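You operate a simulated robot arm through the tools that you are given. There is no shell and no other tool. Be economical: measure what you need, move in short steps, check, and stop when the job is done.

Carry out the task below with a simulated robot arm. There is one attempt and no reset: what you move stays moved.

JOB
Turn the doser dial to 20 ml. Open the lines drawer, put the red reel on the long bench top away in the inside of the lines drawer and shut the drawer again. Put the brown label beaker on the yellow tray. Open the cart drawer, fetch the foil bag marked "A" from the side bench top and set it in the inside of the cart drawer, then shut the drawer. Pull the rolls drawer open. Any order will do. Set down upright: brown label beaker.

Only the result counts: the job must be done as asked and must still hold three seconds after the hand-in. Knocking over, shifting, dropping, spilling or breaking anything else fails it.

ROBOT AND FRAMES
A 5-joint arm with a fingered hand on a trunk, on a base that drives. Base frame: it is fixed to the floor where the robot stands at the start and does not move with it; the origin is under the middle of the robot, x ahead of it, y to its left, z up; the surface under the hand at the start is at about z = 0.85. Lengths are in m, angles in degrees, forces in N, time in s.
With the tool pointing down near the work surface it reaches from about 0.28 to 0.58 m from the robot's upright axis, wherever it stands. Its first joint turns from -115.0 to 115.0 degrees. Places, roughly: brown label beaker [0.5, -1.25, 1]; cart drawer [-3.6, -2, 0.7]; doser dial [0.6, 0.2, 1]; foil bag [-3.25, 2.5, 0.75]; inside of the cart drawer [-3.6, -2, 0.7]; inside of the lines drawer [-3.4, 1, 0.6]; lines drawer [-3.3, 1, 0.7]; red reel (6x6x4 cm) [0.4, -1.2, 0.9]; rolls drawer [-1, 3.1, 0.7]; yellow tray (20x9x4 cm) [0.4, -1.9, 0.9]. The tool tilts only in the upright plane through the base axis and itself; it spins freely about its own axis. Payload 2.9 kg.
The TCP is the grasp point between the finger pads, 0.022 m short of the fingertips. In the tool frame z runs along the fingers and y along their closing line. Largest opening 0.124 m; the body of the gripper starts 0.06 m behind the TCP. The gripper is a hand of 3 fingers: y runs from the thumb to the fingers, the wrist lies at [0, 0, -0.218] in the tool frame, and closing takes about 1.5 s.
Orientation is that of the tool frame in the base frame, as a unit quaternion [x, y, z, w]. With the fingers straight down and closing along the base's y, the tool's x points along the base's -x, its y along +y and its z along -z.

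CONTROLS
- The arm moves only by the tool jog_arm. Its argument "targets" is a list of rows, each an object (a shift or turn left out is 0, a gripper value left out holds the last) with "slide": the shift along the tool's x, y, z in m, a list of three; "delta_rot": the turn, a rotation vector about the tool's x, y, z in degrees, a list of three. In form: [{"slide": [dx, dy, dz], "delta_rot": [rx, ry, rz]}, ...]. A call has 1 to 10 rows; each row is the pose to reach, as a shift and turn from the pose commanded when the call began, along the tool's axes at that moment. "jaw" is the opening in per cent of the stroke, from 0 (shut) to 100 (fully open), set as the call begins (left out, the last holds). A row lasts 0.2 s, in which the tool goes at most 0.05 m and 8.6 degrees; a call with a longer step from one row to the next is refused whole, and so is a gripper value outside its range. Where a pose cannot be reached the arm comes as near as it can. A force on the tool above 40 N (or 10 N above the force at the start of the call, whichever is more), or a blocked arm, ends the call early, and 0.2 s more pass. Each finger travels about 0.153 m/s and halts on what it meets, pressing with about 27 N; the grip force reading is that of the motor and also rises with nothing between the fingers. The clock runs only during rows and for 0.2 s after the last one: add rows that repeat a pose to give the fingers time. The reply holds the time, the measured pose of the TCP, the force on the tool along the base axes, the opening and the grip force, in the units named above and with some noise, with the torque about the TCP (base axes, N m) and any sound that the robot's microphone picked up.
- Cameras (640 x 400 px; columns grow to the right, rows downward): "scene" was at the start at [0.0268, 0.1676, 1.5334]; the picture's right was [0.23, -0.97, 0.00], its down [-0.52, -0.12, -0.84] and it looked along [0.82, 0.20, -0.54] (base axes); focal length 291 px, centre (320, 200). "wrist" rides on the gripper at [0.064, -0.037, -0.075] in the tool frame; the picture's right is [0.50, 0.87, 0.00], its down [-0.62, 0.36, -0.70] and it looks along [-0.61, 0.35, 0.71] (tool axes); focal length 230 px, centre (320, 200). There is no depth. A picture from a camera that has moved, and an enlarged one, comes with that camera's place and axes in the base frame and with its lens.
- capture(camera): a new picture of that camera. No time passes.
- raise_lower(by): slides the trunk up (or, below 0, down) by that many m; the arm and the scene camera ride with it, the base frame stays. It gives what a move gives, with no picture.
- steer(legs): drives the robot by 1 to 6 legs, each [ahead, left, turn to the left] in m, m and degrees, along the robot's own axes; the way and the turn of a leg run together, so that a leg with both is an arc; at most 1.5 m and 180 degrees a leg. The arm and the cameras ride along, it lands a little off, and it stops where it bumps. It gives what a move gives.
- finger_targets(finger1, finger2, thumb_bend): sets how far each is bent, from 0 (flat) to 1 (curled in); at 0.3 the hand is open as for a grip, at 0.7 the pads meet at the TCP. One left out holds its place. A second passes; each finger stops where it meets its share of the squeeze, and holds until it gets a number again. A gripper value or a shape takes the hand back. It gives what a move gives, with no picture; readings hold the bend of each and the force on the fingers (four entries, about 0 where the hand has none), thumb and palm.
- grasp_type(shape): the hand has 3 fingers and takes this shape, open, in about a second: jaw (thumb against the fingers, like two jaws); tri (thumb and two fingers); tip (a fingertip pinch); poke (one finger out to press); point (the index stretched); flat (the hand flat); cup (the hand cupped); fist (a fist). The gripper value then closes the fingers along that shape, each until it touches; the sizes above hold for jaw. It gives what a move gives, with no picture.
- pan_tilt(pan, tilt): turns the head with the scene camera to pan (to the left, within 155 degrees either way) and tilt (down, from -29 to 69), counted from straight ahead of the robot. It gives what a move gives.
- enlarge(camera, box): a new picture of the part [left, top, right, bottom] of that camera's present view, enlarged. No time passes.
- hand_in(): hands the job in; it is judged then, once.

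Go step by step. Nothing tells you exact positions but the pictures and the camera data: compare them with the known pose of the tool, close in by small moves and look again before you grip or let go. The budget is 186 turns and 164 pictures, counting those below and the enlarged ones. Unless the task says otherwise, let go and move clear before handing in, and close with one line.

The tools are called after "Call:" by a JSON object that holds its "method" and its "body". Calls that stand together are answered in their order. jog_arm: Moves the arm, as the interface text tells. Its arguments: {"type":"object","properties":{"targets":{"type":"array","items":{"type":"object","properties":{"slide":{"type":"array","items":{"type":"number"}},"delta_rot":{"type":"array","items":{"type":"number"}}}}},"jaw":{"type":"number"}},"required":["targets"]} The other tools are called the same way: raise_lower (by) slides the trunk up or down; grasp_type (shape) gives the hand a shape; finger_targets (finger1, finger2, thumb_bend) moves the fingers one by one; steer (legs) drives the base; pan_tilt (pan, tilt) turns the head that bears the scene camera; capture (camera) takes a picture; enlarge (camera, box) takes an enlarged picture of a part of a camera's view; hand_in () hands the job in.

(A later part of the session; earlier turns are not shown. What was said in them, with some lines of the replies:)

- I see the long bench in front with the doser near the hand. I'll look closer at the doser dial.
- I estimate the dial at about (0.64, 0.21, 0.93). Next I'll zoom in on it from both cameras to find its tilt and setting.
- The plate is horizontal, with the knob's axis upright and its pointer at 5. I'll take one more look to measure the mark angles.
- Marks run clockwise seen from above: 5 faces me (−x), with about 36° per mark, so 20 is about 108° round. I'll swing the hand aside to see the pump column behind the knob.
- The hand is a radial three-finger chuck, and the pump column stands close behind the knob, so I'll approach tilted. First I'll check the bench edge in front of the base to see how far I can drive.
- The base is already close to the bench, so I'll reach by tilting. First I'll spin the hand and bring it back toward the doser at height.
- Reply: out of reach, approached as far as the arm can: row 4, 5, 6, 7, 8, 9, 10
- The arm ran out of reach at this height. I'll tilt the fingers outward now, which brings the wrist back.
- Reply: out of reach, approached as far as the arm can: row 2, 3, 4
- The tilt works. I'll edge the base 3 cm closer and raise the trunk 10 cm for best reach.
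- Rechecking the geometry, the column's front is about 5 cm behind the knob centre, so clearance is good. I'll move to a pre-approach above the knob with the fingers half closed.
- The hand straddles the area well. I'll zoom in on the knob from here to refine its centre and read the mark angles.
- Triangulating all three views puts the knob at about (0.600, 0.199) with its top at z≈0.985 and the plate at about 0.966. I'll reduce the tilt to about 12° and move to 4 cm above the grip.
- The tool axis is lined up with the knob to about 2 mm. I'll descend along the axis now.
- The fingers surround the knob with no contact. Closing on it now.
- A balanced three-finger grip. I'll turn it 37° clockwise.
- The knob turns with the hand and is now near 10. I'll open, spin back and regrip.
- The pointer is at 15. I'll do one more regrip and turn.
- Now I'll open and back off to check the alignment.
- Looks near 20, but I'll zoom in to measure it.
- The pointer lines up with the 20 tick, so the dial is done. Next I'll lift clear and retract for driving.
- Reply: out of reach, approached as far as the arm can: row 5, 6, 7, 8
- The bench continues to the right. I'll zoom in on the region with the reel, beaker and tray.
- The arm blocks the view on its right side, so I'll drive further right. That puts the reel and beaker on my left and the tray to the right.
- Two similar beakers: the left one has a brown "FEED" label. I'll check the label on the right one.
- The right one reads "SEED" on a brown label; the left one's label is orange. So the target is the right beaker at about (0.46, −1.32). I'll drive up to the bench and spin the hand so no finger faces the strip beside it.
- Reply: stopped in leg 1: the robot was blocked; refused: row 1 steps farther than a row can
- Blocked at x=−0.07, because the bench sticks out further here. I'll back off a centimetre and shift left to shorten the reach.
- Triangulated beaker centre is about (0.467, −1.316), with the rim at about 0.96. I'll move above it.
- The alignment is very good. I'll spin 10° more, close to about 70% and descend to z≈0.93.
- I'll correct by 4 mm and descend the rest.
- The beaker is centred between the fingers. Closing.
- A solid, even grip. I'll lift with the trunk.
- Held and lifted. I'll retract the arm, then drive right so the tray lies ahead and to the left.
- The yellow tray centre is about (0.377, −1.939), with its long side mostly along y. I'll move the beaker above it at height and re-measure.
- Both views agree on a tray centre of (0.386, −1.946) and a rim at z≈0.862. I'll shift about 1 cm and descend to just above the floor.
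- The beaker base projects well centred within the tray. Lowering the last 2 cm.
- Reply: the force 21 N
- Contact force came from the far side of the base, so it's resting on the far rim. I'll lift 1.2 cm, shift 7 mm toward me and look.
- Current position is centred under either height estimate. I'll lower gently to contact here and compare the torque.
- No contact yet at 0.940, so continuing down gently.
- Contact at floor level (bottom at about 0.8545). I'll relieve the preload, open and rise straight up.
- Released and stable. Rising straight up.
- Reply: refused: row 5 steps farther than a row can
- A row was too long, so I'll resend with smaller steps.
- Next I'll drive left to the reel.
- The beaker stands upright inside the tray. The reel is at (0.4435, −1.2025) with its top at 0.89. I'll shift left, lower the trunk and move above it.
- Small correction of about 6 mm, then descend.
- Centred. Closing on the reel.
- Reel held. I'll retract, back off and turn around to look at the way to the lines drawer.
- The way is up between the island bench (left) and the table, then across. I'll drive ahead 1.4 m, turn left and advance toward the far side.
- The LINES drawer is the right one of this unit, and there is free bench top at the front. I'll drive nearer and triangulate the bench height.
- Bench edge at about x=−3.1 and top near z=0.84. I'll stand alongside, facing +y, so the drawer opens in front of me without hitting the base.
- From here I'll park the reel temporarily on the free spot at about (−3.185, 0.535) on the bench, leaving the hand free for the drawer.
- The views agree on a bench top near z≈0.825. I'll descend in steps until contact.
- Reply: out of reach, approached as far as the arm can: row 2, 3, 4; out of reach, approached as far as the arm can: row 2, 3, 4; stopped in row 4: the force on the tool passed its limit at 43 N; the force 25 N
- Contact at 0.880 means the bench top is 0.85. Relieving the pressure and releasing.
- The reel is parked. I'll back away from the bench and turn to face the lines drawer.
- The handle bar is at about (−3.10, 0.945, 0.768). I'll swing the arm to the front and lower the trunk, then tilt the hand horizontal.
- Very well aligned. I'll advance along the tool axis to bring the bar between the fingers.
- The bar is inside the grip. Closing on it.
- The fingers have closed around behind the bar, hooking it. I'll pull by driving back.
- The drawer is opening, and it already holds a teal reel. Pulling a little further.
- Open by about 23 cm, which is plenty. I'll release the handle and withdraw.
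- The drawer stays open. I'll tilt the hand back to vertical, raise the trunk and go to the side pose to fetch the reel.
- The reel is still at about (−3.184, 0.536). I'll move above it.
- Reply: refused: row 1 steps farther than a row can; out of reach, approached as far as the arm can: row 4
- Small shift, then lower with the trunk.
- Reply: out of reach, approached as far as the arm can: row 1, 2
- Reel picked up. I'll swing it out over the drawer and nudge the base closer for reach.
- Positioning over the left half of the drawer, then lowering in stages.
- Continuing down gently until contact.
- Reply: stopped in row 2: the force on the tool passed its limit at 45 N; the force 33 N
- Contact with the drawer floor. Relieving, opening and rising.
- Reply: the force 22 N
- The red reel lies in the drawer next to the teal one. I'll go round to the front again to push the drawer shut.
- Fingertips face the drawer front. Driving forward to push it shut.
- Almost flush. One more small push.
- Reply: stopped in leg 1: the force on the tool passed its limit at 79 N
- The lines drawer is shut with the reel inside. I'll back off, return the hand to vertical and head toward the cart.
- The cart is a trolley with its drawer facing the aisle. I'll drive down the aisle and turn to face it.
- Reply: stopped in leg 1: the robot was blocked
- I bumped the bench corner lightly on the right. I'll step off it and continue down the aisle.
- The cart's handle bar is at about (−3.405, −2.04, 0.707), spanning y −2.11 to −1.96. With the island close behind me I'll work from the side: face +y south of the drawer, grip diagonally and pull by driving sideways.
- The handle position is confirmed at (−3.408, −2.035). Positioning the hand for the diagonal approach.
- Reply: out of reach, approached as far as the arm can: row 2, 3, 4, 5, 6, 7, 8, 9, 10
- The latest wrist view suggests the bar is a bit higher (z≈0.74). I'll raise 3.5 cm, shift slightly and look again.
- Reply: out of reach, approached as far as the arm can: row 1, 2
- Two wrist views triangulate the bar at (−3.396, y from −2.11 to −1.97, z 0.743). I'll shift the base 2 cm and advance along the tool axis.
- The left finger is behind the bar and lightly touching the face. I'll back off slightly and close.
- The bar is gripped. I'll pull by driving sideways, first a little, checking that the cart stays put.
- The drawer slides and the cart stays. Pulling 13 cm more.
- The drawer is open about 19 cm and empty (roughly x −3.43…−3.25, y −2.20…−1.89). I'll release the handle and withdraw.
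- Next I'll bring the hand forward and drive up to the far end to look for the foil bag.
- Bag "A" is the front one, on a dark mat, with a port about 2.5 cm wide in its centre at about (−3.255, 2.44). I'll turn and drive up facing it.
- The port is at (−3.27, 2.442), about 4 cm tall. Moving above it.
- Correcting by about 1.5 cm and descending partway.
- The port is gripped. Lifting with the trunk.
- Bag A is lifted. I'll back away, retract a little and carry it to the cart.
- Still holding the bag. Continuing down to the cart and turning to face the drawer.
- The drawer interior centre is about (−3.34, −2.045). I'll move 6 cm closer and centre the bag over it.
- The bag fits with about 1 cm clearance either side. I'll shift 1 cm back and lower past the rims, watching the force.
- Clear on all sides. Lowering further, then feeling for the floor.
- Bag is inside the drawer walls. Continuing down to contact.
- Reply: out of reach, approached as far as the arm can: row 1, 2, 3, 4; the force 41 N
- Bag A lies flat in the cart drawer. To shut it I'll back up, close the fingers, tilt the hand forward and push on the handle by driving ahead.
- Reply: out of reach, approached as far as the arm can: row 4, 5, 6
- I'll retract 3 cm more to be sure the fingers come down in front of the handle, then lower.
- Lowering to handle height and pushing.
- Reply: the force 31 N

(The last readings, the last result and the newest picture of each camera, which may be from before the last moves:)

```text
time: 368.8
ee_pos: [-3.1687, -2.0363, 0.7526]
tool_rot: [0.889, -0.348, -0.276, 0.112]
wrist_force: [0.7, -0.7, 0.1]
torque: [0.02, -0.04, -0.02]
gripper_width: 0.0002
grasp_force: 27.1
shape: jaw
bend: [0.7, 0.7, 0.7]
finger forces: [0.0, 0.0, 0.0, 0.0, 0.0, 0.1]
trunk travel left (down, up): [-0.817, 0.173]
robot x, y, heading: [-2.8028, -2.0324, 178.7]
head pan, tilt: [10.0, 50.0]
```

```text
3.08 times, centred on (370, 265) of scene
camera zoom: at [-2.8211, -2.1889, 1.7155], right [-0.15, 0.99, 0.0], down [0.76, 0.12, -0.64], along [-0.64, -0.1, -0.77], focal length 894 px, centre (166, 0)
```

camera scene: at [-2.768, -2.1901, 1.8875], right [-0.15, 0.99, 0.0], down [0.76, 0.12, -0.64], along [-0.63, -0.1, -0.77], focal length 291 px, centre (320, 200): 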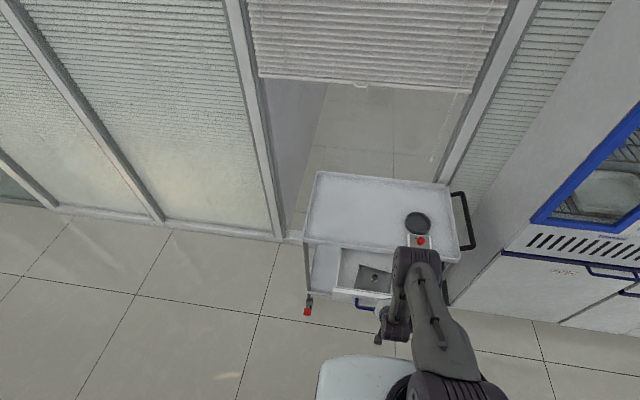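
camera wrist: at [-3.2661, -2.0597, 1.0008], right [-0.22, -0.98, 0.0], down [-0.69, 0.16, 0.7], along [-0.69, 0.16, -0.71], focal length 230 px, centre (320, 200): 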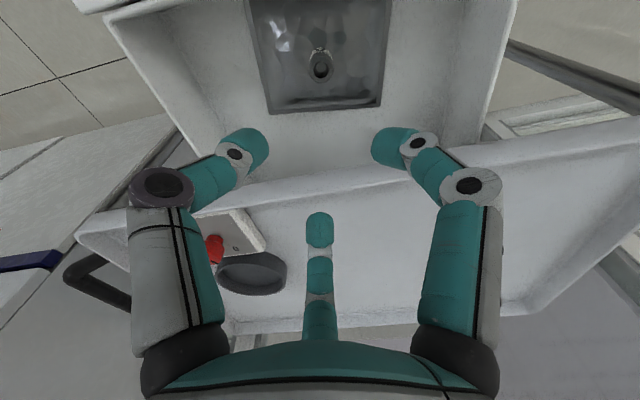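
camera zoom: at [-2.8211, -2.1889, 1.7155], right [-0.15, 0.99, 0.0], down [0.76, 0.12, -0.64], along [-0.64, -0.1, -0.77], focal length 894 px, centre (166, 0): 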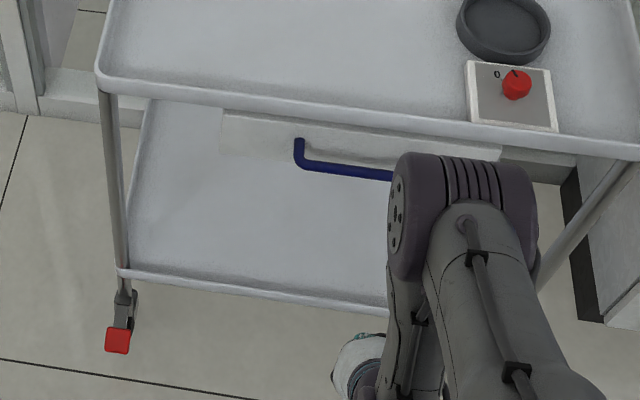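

The bar is back at its original position and at a hard stop, so the cart drawer is shut. Last job is the rolls drawer. I'll right the hand, raise it and drive up toward the back bench.

Call:
{"method": "jog_arm", "body": {"targets": [{"delta_rot": [4.7, 5.1, 0]}, {"delta_rot": [9.5, 10.3, 0]}, {"delta_rot": [14.3, 15.4, 0]}, {"delta_rot": [19, 20.5, 0]}, {"delta_rot": [23.8, 25.7, 0]}], "jaw": 60}}

Call:
{"method": "raise_lower", "body": {"by": 0.17}}

Call:
{"method": "steer", "body": {"legs": [[0, 0, -88.7], [1.4, 0, 0], [0.6, 0, 0], [0, -0.38, 0], [1.5, 0, 0], [0.68, 0, 0]]}}

Call:
{"method": "pan_tilt", "body": {"pan": -55, "tilt": 30}}

Call:
{"method": "capture", "body": {"camera": "scene"}}

```text
time: 370.0
ee_pos: [-3.1707, -2.0356, 0.7525]
tool_rot: [0.932, -0.363, 0.003, 0.0]
wrist_force: [0.3, 1.0, 0.3]
torque: [0.0, 0.03, 0.01]
gripper_width: 0.0745
grasp_force: 0.0
shape: jaw
bend: [0.32, 0.32, 0.7]
finger forces: [0.1, 0.0, 0.0, 0.0, 0.0, 0.0]
trunk travel left (down, up): [-0.817, 0.173]
robot x, y, heading: [-2.8015, -2.0295, 178.8]
head pan, tilt: [10.0, 50.0]
```

```text
time: 371.9
ee_pos: [-3.1698, -2.0349, 0.9207]
tool_rot: [0.932, -0.364, 0.002, 0.0]
wrist_force: [0.5, 0.3, -0.6]
torque: [-0.01, 0.0, -0.01]
gripper_width: 0.0745
grasp_force: 0.0
shape: jaw
bend: [0.32, 0.32, 0.7]
finger forces: [0.1, 0.0, 0.1, 0.1, 0.1, 0.0]
trunk travel left (down, up): [-0.987, 0.003]
robot x, y, heading: [-2.8051, -2.0372, 178.9]
head pan, tilt: [10.0, 50.0]
```

```text
time: 398.0
ee_pos: [-2.4021, 2.5015, 0.9217]
tool_rot: [-0.402, 0.915, -0.002, 0.0]
wrist_force: [0.1, -0.7, 0.5]
torque: [-0.01, -0.01, -0.01]
gripper_width: 0.0742
grasp_force: 0.1
shape: jaw
bend: [0.32, 0.32, 0.7]
finger forces: [0.1, 0.0, 0.0, 0.0, 0.1, 0.0]
trunk travel left (down, up): [-0.987, 0.003]
robot x, y, heading: [-2.4003, 2.1327, 88.8]
head pan, tilt: [10.0, 50.0]
```

```text
time: 399.4
ee_pos: [-2.4027, 2.501, 0.9221]
tool_rot: [-0.403, 0.915, -0.002, 0.0]
wrist_force: [0.4, 0.2, -0.1]
torque: [0.02, -0.01, 0.03]
gripper_width: 0.0745
grasp_force: 0.1
shape: jaw
bend: [0.32, 0.32, 0.7]
finger forces: [0.0, 0.1, 0.1, 0.0, 0.1, 0.1]
trunk travel left (down, up): [-0.987, 0.003]
robot x, y, heading: [-2.395, 2.1315, 89.0]
head pan, tilt: [-55.0, 30.0]
```

```text
19 pictures are left
camera scene: at [-2.4697, 2.1282, 1.915], right [0.56, -0.83, 0.0], down [-0.42, -0.28, -0.87], along [0.72, 0.48, -0.5], focal length 291 px, centre (320, 200)
```

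scene: 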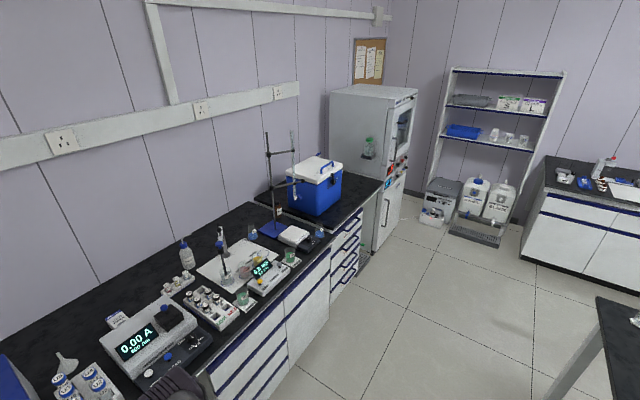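

Call:
{"method": "enlarge", "body": {"camera": "scene", "box": [260, 190, 400, 310]}}

Call:
{"method": "steer", "body": {"legs": [[0, -1.2, 1]]}}

Call:
{"method": "pan_tilt", "body": {"pan": 0, "tilt": 50}}

Call:
{"method": "capture", "body": {"camera": "scene"}}

```text
3.33 times, centred on (330, 250) of scene
camera zoom: at [-2.4697, 2.1282, 1.915], right [0.56, -0.83, 0.0], down [-0.42, -0.28, -0.87], along [0.72, 0.48, -0.5], focal length 969 px, centre (287, 33)
```

zoom: 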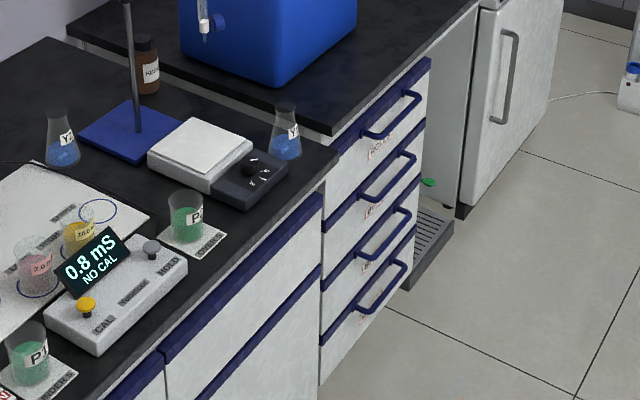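

```text
time: 405.5
ee_pos: [-1.2008, 2.4851, 0.9217]
tool_rot: [-0.408, 0.913, -0.002, 0.0]
wrist_force: [0.5, 0.0, -0.7]
torque: [0.02, 0.02, -0.01]
gripper_width: 0.0744
grasp_force: 0.0
shape: jaw
bend: [0.32, 0.32, 0.7]
finger forces: [0.1, 0.1, 0.0, 0.0, 0.0, 0.1]
trunk travel left (down, up): [-0.987, 0.003]
robot x, y, heading: [-1.1936, 2.117, 89.7]
head pan, tilt: [-55.0, 30.0]
```

```text
time: 406.7
ee_pos: [-1.2007, 2.4841, 0.9211]
tool_rot: [-0.408, 0.913, -0.002, -0.001]
wrist_force: [0.6, 0.6, 0.1]
torque: [0.02, 0.0, -0.03]
gripper_width: 0.0745
grasp_force: 0.1
shape: jaw
bend: [0.32, 0.32, 0.7]
finger forces: [0.0, 0.0, 0.1, 0.1, 0.1, 0.0]
trunk travel left (down, up): [-0.987, 0.003]
robot x, y, heading: [-1.1908, 2.1207, 89.7]
head pan, tilt: [0.0, 50.0]
```

```text
17 pictures are left
camera scene: at [-1.3377, 2.1365, 1.8856], right [1.0, -0.01, 0.0], down [-0.01, -0.77, -0.64], along [0.01, 0.64, -0.77], focal length 291 px, centre (320, 200)
```

scene: 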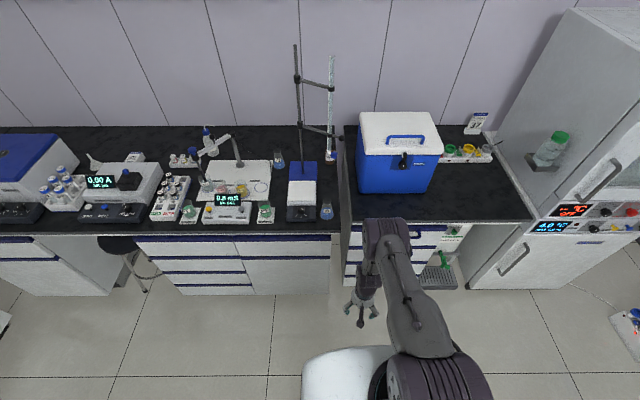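

Call:
{"method": "enlarge", "body": {"camera": "scene", "box": [330, 215, 460, 300]}}

```text
4.71 times, centred on (395, 258) of scene
camera zoom: at [-1.3377, 2.1365, 1.8856], right [1.0, -0.01, 0.0], down [-0.01, -0.77, -0.64], along [0.01, 0.64, -0.77], focal length 1368 px, centre (-33, -71)
```

zoom: 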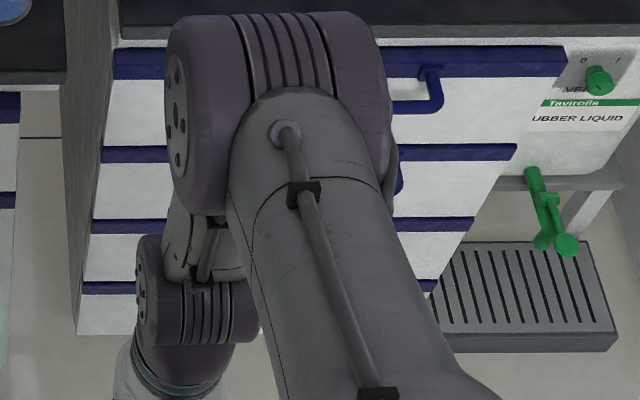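

The arm hides the labels, so I'll step further right and look back left at the drawer stack.

Call:
{"method": "steer", "body": {"legs": [[0, -0.5, 0]]}}

Call:
{"method": "pan_tilt", "body": {"pan": 20, "tilt": 45}}

Call:
{"method": "enlarge", "body": {"camera": "scene", "box": [220, 180, 380, 300]}}

```text
time: 409.6
ee_pos: [-0.7064, 2.4811, 0.9216]
tool_rot: [-0.408, 0.913, -0.002, -0.001]
wrist_force: [-0.4, 0.1, 0.0]
torque: [-0.01, 0.0, -0.01]
gripper_width: 0.0745
grasp_force: 0.0
shape: jaw
bend: [0.32, 0.32, 0.7]
finger forces: [0.1, 0.1, 0.0, 0.1, 0.0, 0.0]
trunk travel left (down, up): [-0.987, 0.003]
robot x, y, heading: [-0.6967, 2.1145, 89.7]
head pan, tilt: [0.0, 50.0]
```

```text
time: 410.5
ee_pos: [-0.7056, 2.4815, 0.9216]
tool_rot: [-0.409, 0.913, -0.002, -0.001]
wrist_force: [0.3, -0.4, -0.6]
torque: [-0.02, 0.03, 0.0]
gripper_width: 0.0746
grasp_force: 0.1
shape: jaw
bend: [0.32, 0.32, 0.7]
finger forces: [0.0, 0.0, 0.0, 0.1, 0.0, 0.0]
trunk travel left (down, up): [-0.987, 0.003]
robot x, y, heading: [-0.7, 2.1166, 89.6]
head pan, tilt: [20.0, 45.0]
```

```text
3.33 times, centred on (300, 240) of scene
camera zoom: at [-0.8703, 2.1326, 1.8924], right [0.94, 0.34, 0.0], down [0.24, -0.67, -0.71], along [-0.24, 0.67, -0.71], focal length 969 px, centre (387, 67)
```

zoom: 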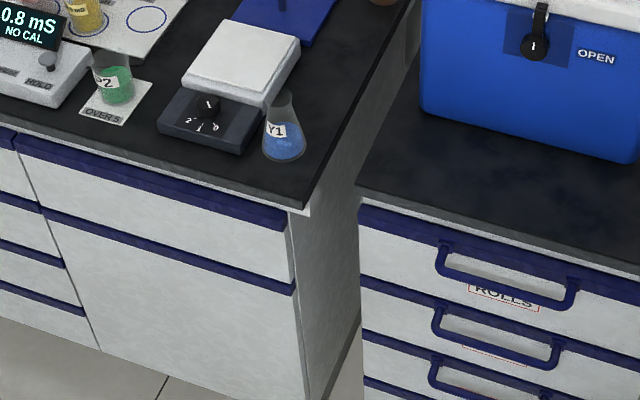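

The top drawer is ROLLS; its bar is at about (−0.957, 2.843, 0.775). I'll line up in front, lower the trunk and tilt the hand horizontal.

Call:
{"method": "steer", "body": {"legs": [[0.03, 0.257, 0.3]]}}

Call:
{"method": "jog_arm", "body": {"targets": [{"delta_rot": [0, 0, 8]}, {"delta_rot": [0, 0, 16]}, {"delta_rot": [0, 0, 24]}, {"delta_rot": [0, 0, 32]}, {"delta_rot": [0, 0, 40]}, {"delta_rot": [0, 0, 48.3]}, {"delta_rot": [0, 0, 48.3]}]}}

Call:
{"method": "raise_lower", "body": {"by": -0.4}}

Call:
{"method": "jog_arm", "body": {"targets": [{"slide": [0, 0.021, -0.0245], "delta_rot": [-8.5, 0, 0]}, {"slide": [0, 0.042, -0.049], "delta_rot": [-17, 0, 0]}, {"slide": [0, 0.063, -0.0735], "delta_rot": [-25.5, 0, 0]}, {"slide": [0, 0.084, -0.098], "delta_rot": [-34, 0, 0]}, {"slide": [0, 0.105, -0.1225], "delta_rot": [-42.5, 0, 0]}, {"slide": [0, 0.126, -0.147], "delta_rot": [-51, 0, 0]}, {"slide": [0, 0.147, -0.1715], "delta_rot": [-59.5, 0, 0]}, {"slide": [0, 0.168, -0.196], "delta_rot": [-68, 0, 0]}, {"slide": [0, 0.189, -0.2205], "delta_rot": [-76.5, 0, 0]}, {"slide": [0, 0.21, -0.258], "delta_rot": [-85, 0, 0]}]}}

Call:
{"method": "capture", "body": {"camera": "wrist"}}

```text
time: 412.3
ee_pos: [-0.964, 2.5131, 0.9219]
tool_rot: [-0.411, 0.912, -0.002, -0.001]
wrist_force: [0.1, 0.8, -0.7]
torque: [0.01, 0.04, -0.01]
gripper_width: 0.0743
grasp_force: 0.0
shape: jaw
bend: [0.32, 0.32, 0.7]
finger forces: [0.0, 0.0, 0.1, 0.0, 0.0, 0.0]
trunk travel left (down, up): [-0.987, 0.003]
robot x, y, heading: [-0.9524, 2.1442, 90.0]
head pan, tilt: [20.0, 45.0]
```

```text
time: 413.9
ee_pos: [-0.964, 2.5119, 0.9211]
tool_rot: [-0.001, 1.0, -0.002, 0.001]
wrist_force: [0.1, -0.8, 0.2]
torque: [-0.01, 0.0, -0.01]
gripper_width: 0.0747
grasp_force: 0.1
shape: jaw
bend: [0.32, 0.32, 0.7]
finger forces: [0.0, 0.1, 0.0, 0.0, 0.1, 0.1]
trunk travel left (down, up): [-0.987, 0.003]
robot x, y, heading: [-0.9582, 2.1462, 89.9]
head pan, tilt: [20.0, 45.0]
```

```text
time: 417.8
ee_pos: [-0.965, 2.5116, 0.5217]
tool_rot: [-0.001, 1.0, -0.003, 0.0]
wrist_force: [-0.1, 0.0, -0.3]
torque: [-0.02, 0.02, -0.01]
gripper_width: 0.0745
grasp_force: 0.1
shape: jaw
bend: [0.32, 0.32, 0.7]
finger forces: [0.1, 0.0, 0.0, 0.0, 0.0, 0.1]
trunk travel left (down, up): [-0.587, 0.403]
robot x, y, heading: [-0.9541, 2.1421, 89.7]
head pan, tilt: [20.0, 45.0]
```

```text
time: 419.9
ee_pos: [-0.9606, 2.7241, 0.7803]
tool_rot: [-0.004, 0.738, 0.674, -0.004]
wrist_force: [0.2, 0.3, 0.8]
torque: [0.0, -0.01, -0.02]
gripper_width: 0.0745
grasp_force: 0.1
shape: jaw
bend: [0.32, 0.32, 0.7]
finger forces: [0.0, 0.1, 0.0, 0.0, 0.0, 0.0]
out of reach, approached as far as the arm can: row 5, 6, 7, 8, 9, 10
trunk travel left (down, up): [-0.587, 0.403]
robot x, y, heading: [-0.9551, 2.1438, 90.0]
head pan, tilt: [20.0, 45.0]
```

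```text
14 pictures are left
camera wrist: at [-1.0226, 2.6463, 0.7505], right [-0.5, 0.07, 0.86], down [0.63, -0.66, 0.42], along [0.6, 0.75, 0.28], focal length 230 px, centre (320, 200)
```

wrist: 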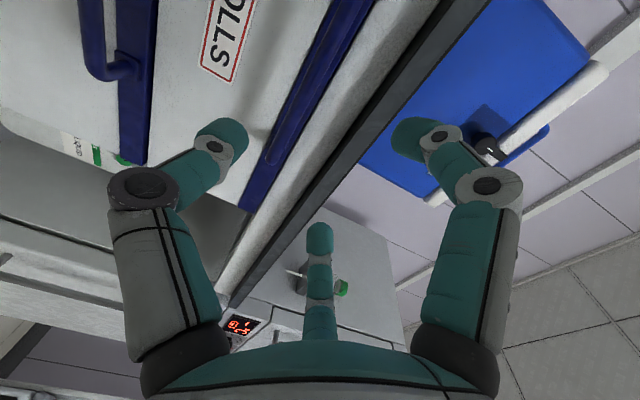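

Well aligned; the bar is at z≈0.757. Advancing with a 1.2 cm downward correction.

Call:
{"method": "jog_arm", "body": {"targets": [{"slide": [0, -0.012, 0.03]}, {"slide": [0, -0.012, 0.06]}, {"slide": [0, -0.012, 0.09]}, {"slide": [0, -0.012, 0.113]}]}}

Call:
{"method": "capture", "body": {"camera": "wrist"}}

```text
time: 420.9
ee_pos: [-0.9602, 2.8355, 0.7563]
tool_rot: [-0.004, 0.739, 0.674, -0.003]
wrist_force: [1.1, 0.0, 0.5]
torque: [-0.03, 0.03, 0.0]
gripper_width: 0.0745
grasp_force: 0.1
shape: jaw
bend: [0.32, 0.32, 0.7]
finger forces: [0.0, 0.0, 0.1, 0.0, 0.1, 0.1]
trunk travel left (down, up): [-0.587, 0.403]
robot x, y, heading: [-0.9538, 2.1475, 89.9]
head pan, tilt: [20.0, 45.0]
```

```text
13 pictures are left
camera wrist: at [-1.0222, 2.7579, 0.7275], right [-0.5, 0.08, 0.86], down [0.62, -0.66, 0.42], along [0.6, 0.75, 0.28], focal length 230 px, centre (320, 200)
```

wrist: 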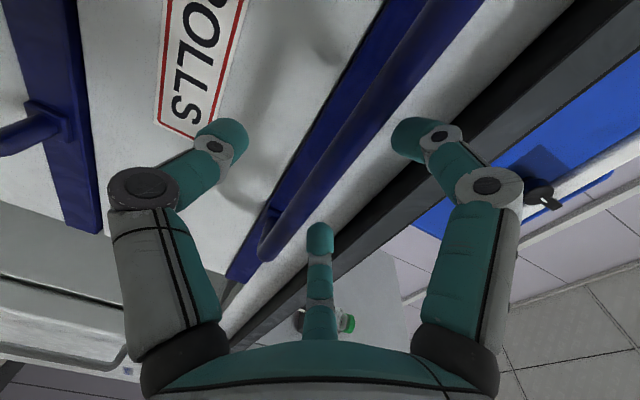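

Call:
{"method": "jog_arm", "body": {"targets": [{"slide": [0, 0, 0.007]}, {"slide": [0, 0, 0.007]}]}}

Call:
{"method": "jog_arm", "body": {"targets": [{}, {}, {}, {}, {}], "jaw": 0}}

Call:
{"method": "capture", "body": {"camera": "wrist"}}

```text
time: 421.6
ee_pos: [-0.9603, 2.8415, 0.756]
tool_rot: [-0.004, 0.738, 0.674, -0.004]
wrist_force: [-0.3, 0.7, 0.0]
torque: [0.02, -0.02, -0.01]
gripper_width: 0.0745
grasp_force: 0.1
shape: jaw
bend: [0.32, 0.32, 0.7]
finger forces: [0.0, 0.0, 0.1, 0.0, 0.1, 0.1]
trunk travel left (down, up): [-0.587, 0.403]
robot x, y, heading: [-0.9535, 2.1443, 89.9]
head pan, tilt: [20.0, 45.0]
```

```text
time: 422.8
ee_pos: [-0.9602, 2.8423, 0.756]
tool_rot: [-0.003, 0.739, 0.674, -0.003]
wrist_force: [0.4, -0.7, 0.3]
torque: [0.01, -0.01, 0.01]
gripper_width: 0.0006
grasp_force: 27.5
shape: jaw
bend: [0.77, 0.77, 0.64]
finger forces: [0.1, 0.0, 0.0, 0.0, 0.0, 0.0]
trunk travel left (down, up): [-0.587, 0.403]
robot x, y, heading: [-0.9522, 2.1439, 90.1]
head pan, tilt: [20.0, 45.0]
```

```text
12 pictures are left
camera wrist: at [-1.0221, 2.7643, 0.7267], right [-0.5, 0.08, 0.86], down [0.62, -0.66, 0.42], along [0.6, 0.75, 0.28], focal length 230 px, centre (320, 200)
```

wrist: 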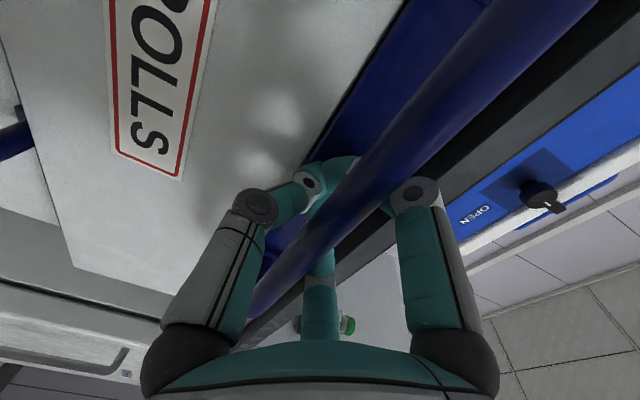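

The bar is hooked. Pulling by driving back.

Call:
{"method": "steer", "body": {"legs": [[-0.17, 0, 0]]}}

Call:
{"method": "pan_tilt", "body": {"pan": 10, "tilt": 45}}

Call:
{"method": "capture", "body": {"camera": "scene"}}

```text
time: 424.2
ee_pos: [-0.9605, 2.6726, 0.7567]
tool_rot: [-0.004, 0.738, 0.675, -0.003]
wrist_force: [0.0, -0.1, -0.2]
torque: [-0.01, 0.02, 0.01]
gripper_width: 0.0004
grasp_force: 27.2
shape: jaw
bend: [0.77, 0.77, 0.64]
finger forces: [0.0, 0.0, 0.0, 0.0, 0.1, 0.1]
trunk travel left (down, up): [-0.587, 0.403]
robot x, y, heading: [-0.9531, 1.974, 90.0]
head pan, tilt: [20.0, 45.0]
```

```text
time: 424.9
ee_pos: [-0.96, 2.6726, 0.756]
tool_rot: [-0.003, 0.739, 0.674, -0.003]
wrist_force: [-0.5, 0.5, 0.2]
torque: [-0.01, 0.0, 0.01]
gripper_width: 0.0007
grasp_force: 26.8
shape: jaw
bend: [0.77, 0.77, 0.64]
finger forces: [0.0, 0.1, 0.1, 0.0, 0.0, 0.0]
trunk travel left (down, up): [-0.587, 0.403]
robot x, y, heading: [-0.9555, 1.9739, 89.7]
head pan, tilt: [10.0, 45.0]
```

```text
11 pictures are left
camera scene: at [-1.1135, 1.9973, 1.4924], right [0.98, 0.17, 0.0], down [0.12, -0.7, -0.71], along [-0.12, 0.7, -0.71], focal length 291 px, centre (320, 200)
```

scene: 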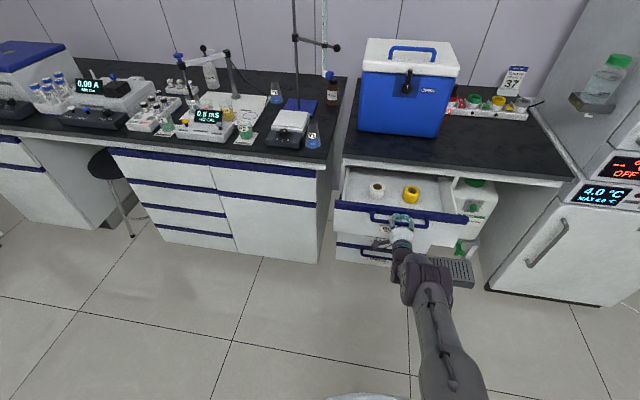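

The drawer is open about 16 cm. I'll pull 8 cm more with the arm.

Call:
{"method": "jog_arm", "body": {"targets": [{"slide": [0, 0, -0.02]}, {"slide": [0, 0, -0.04]}, {"slide": [0, 0, -0.06]}, {"slide": [0, 0, -0.08]}, {"slide": [0, 0, -0.08]}]}}

Call:
{"method": "jog_arm", "body": {"targets": [{}, {}, {}, {}, {"slide": [0, 0, -0.025]}, {"slide": [0, 0, -0.06]}, {"slide": [0, 0, -0.1]}], "jaw": 60}}

Call:
{"method": "enlarge", "body": {"camera": "scene", "box": [300, 130, 500, 290]}}

```text
time: 426.1
ee_pos: [-0.96, 2.5927, 0.7629]
tool_rot: [-0.004, 0.739, 0.674, -0.003]
wrist_force: [-0.2, -0.9, -13.0]
torque: [0.19, 0.04, 0.0]
gripper_width: 0.0
grasp_force: 26.5
shape: jaw
bend: [0.77, 0.77, 0.62]
finger forces: [0.0, 0.2, 0.0, 0.1, 10.5, 0.0]
trunk travel left (down, up): [-0.587, 0.403]
robot x, y, heading: [-0.9521, 1.9783, 89.9]
head pan, tilt: [10.0, 45.0]
```

```text
time: 427.7
ee_pos: [-0.9581, 2.4948, 0.7742]
tool_rot: [-0.003, 0.739, 0.674, -0.003]
wrist_force: [-0.8, -0.2, 0.7]
torque: [0.03, -0.01, 0.02]
gripper_width: 0.074
grasp_force: 0.0
shape: jaw
bend: [0.32, 0.32, 0.7]
finger forces: [0.0, 0.1, 0.0, 0.0, 0.1, 0.0]
trunk travel left (down, up): [-0.587, 0.403]
robot x, y, heading: [-0.9554, 1.9755, 90.1]
head pan, tilt: [10.0, 45.0]
```

```text
2.50 times, centred on (400, 210) of scene
camera zoom: at [-1.1135, 1.9969, 1.4924], right [0.98, 0.17, 0.0], down [0.12, -0.7, -0.71], along [-0.12, 0.7, -0.71], focal length 727 px, centre (120, 175)
```

zoom: 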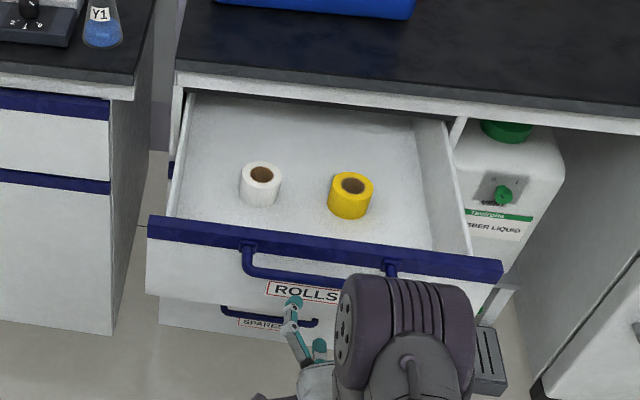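

The rolls drawer is open about 24 cm and the hand is clear of it. All the jobs are done, so I'm handing in.

Call:
{"method": "hand_in", "body": {}}

```text
The job is handed in.
```

I finished every part of the job and handed it in: the doser dial is at 20 ml, the red reel is shut in the lines drawer, the brown-label (SEED) beaker stands upright on the yellow tray, foil bag A is shut in the cart drawer, and the rolls drawer is open.
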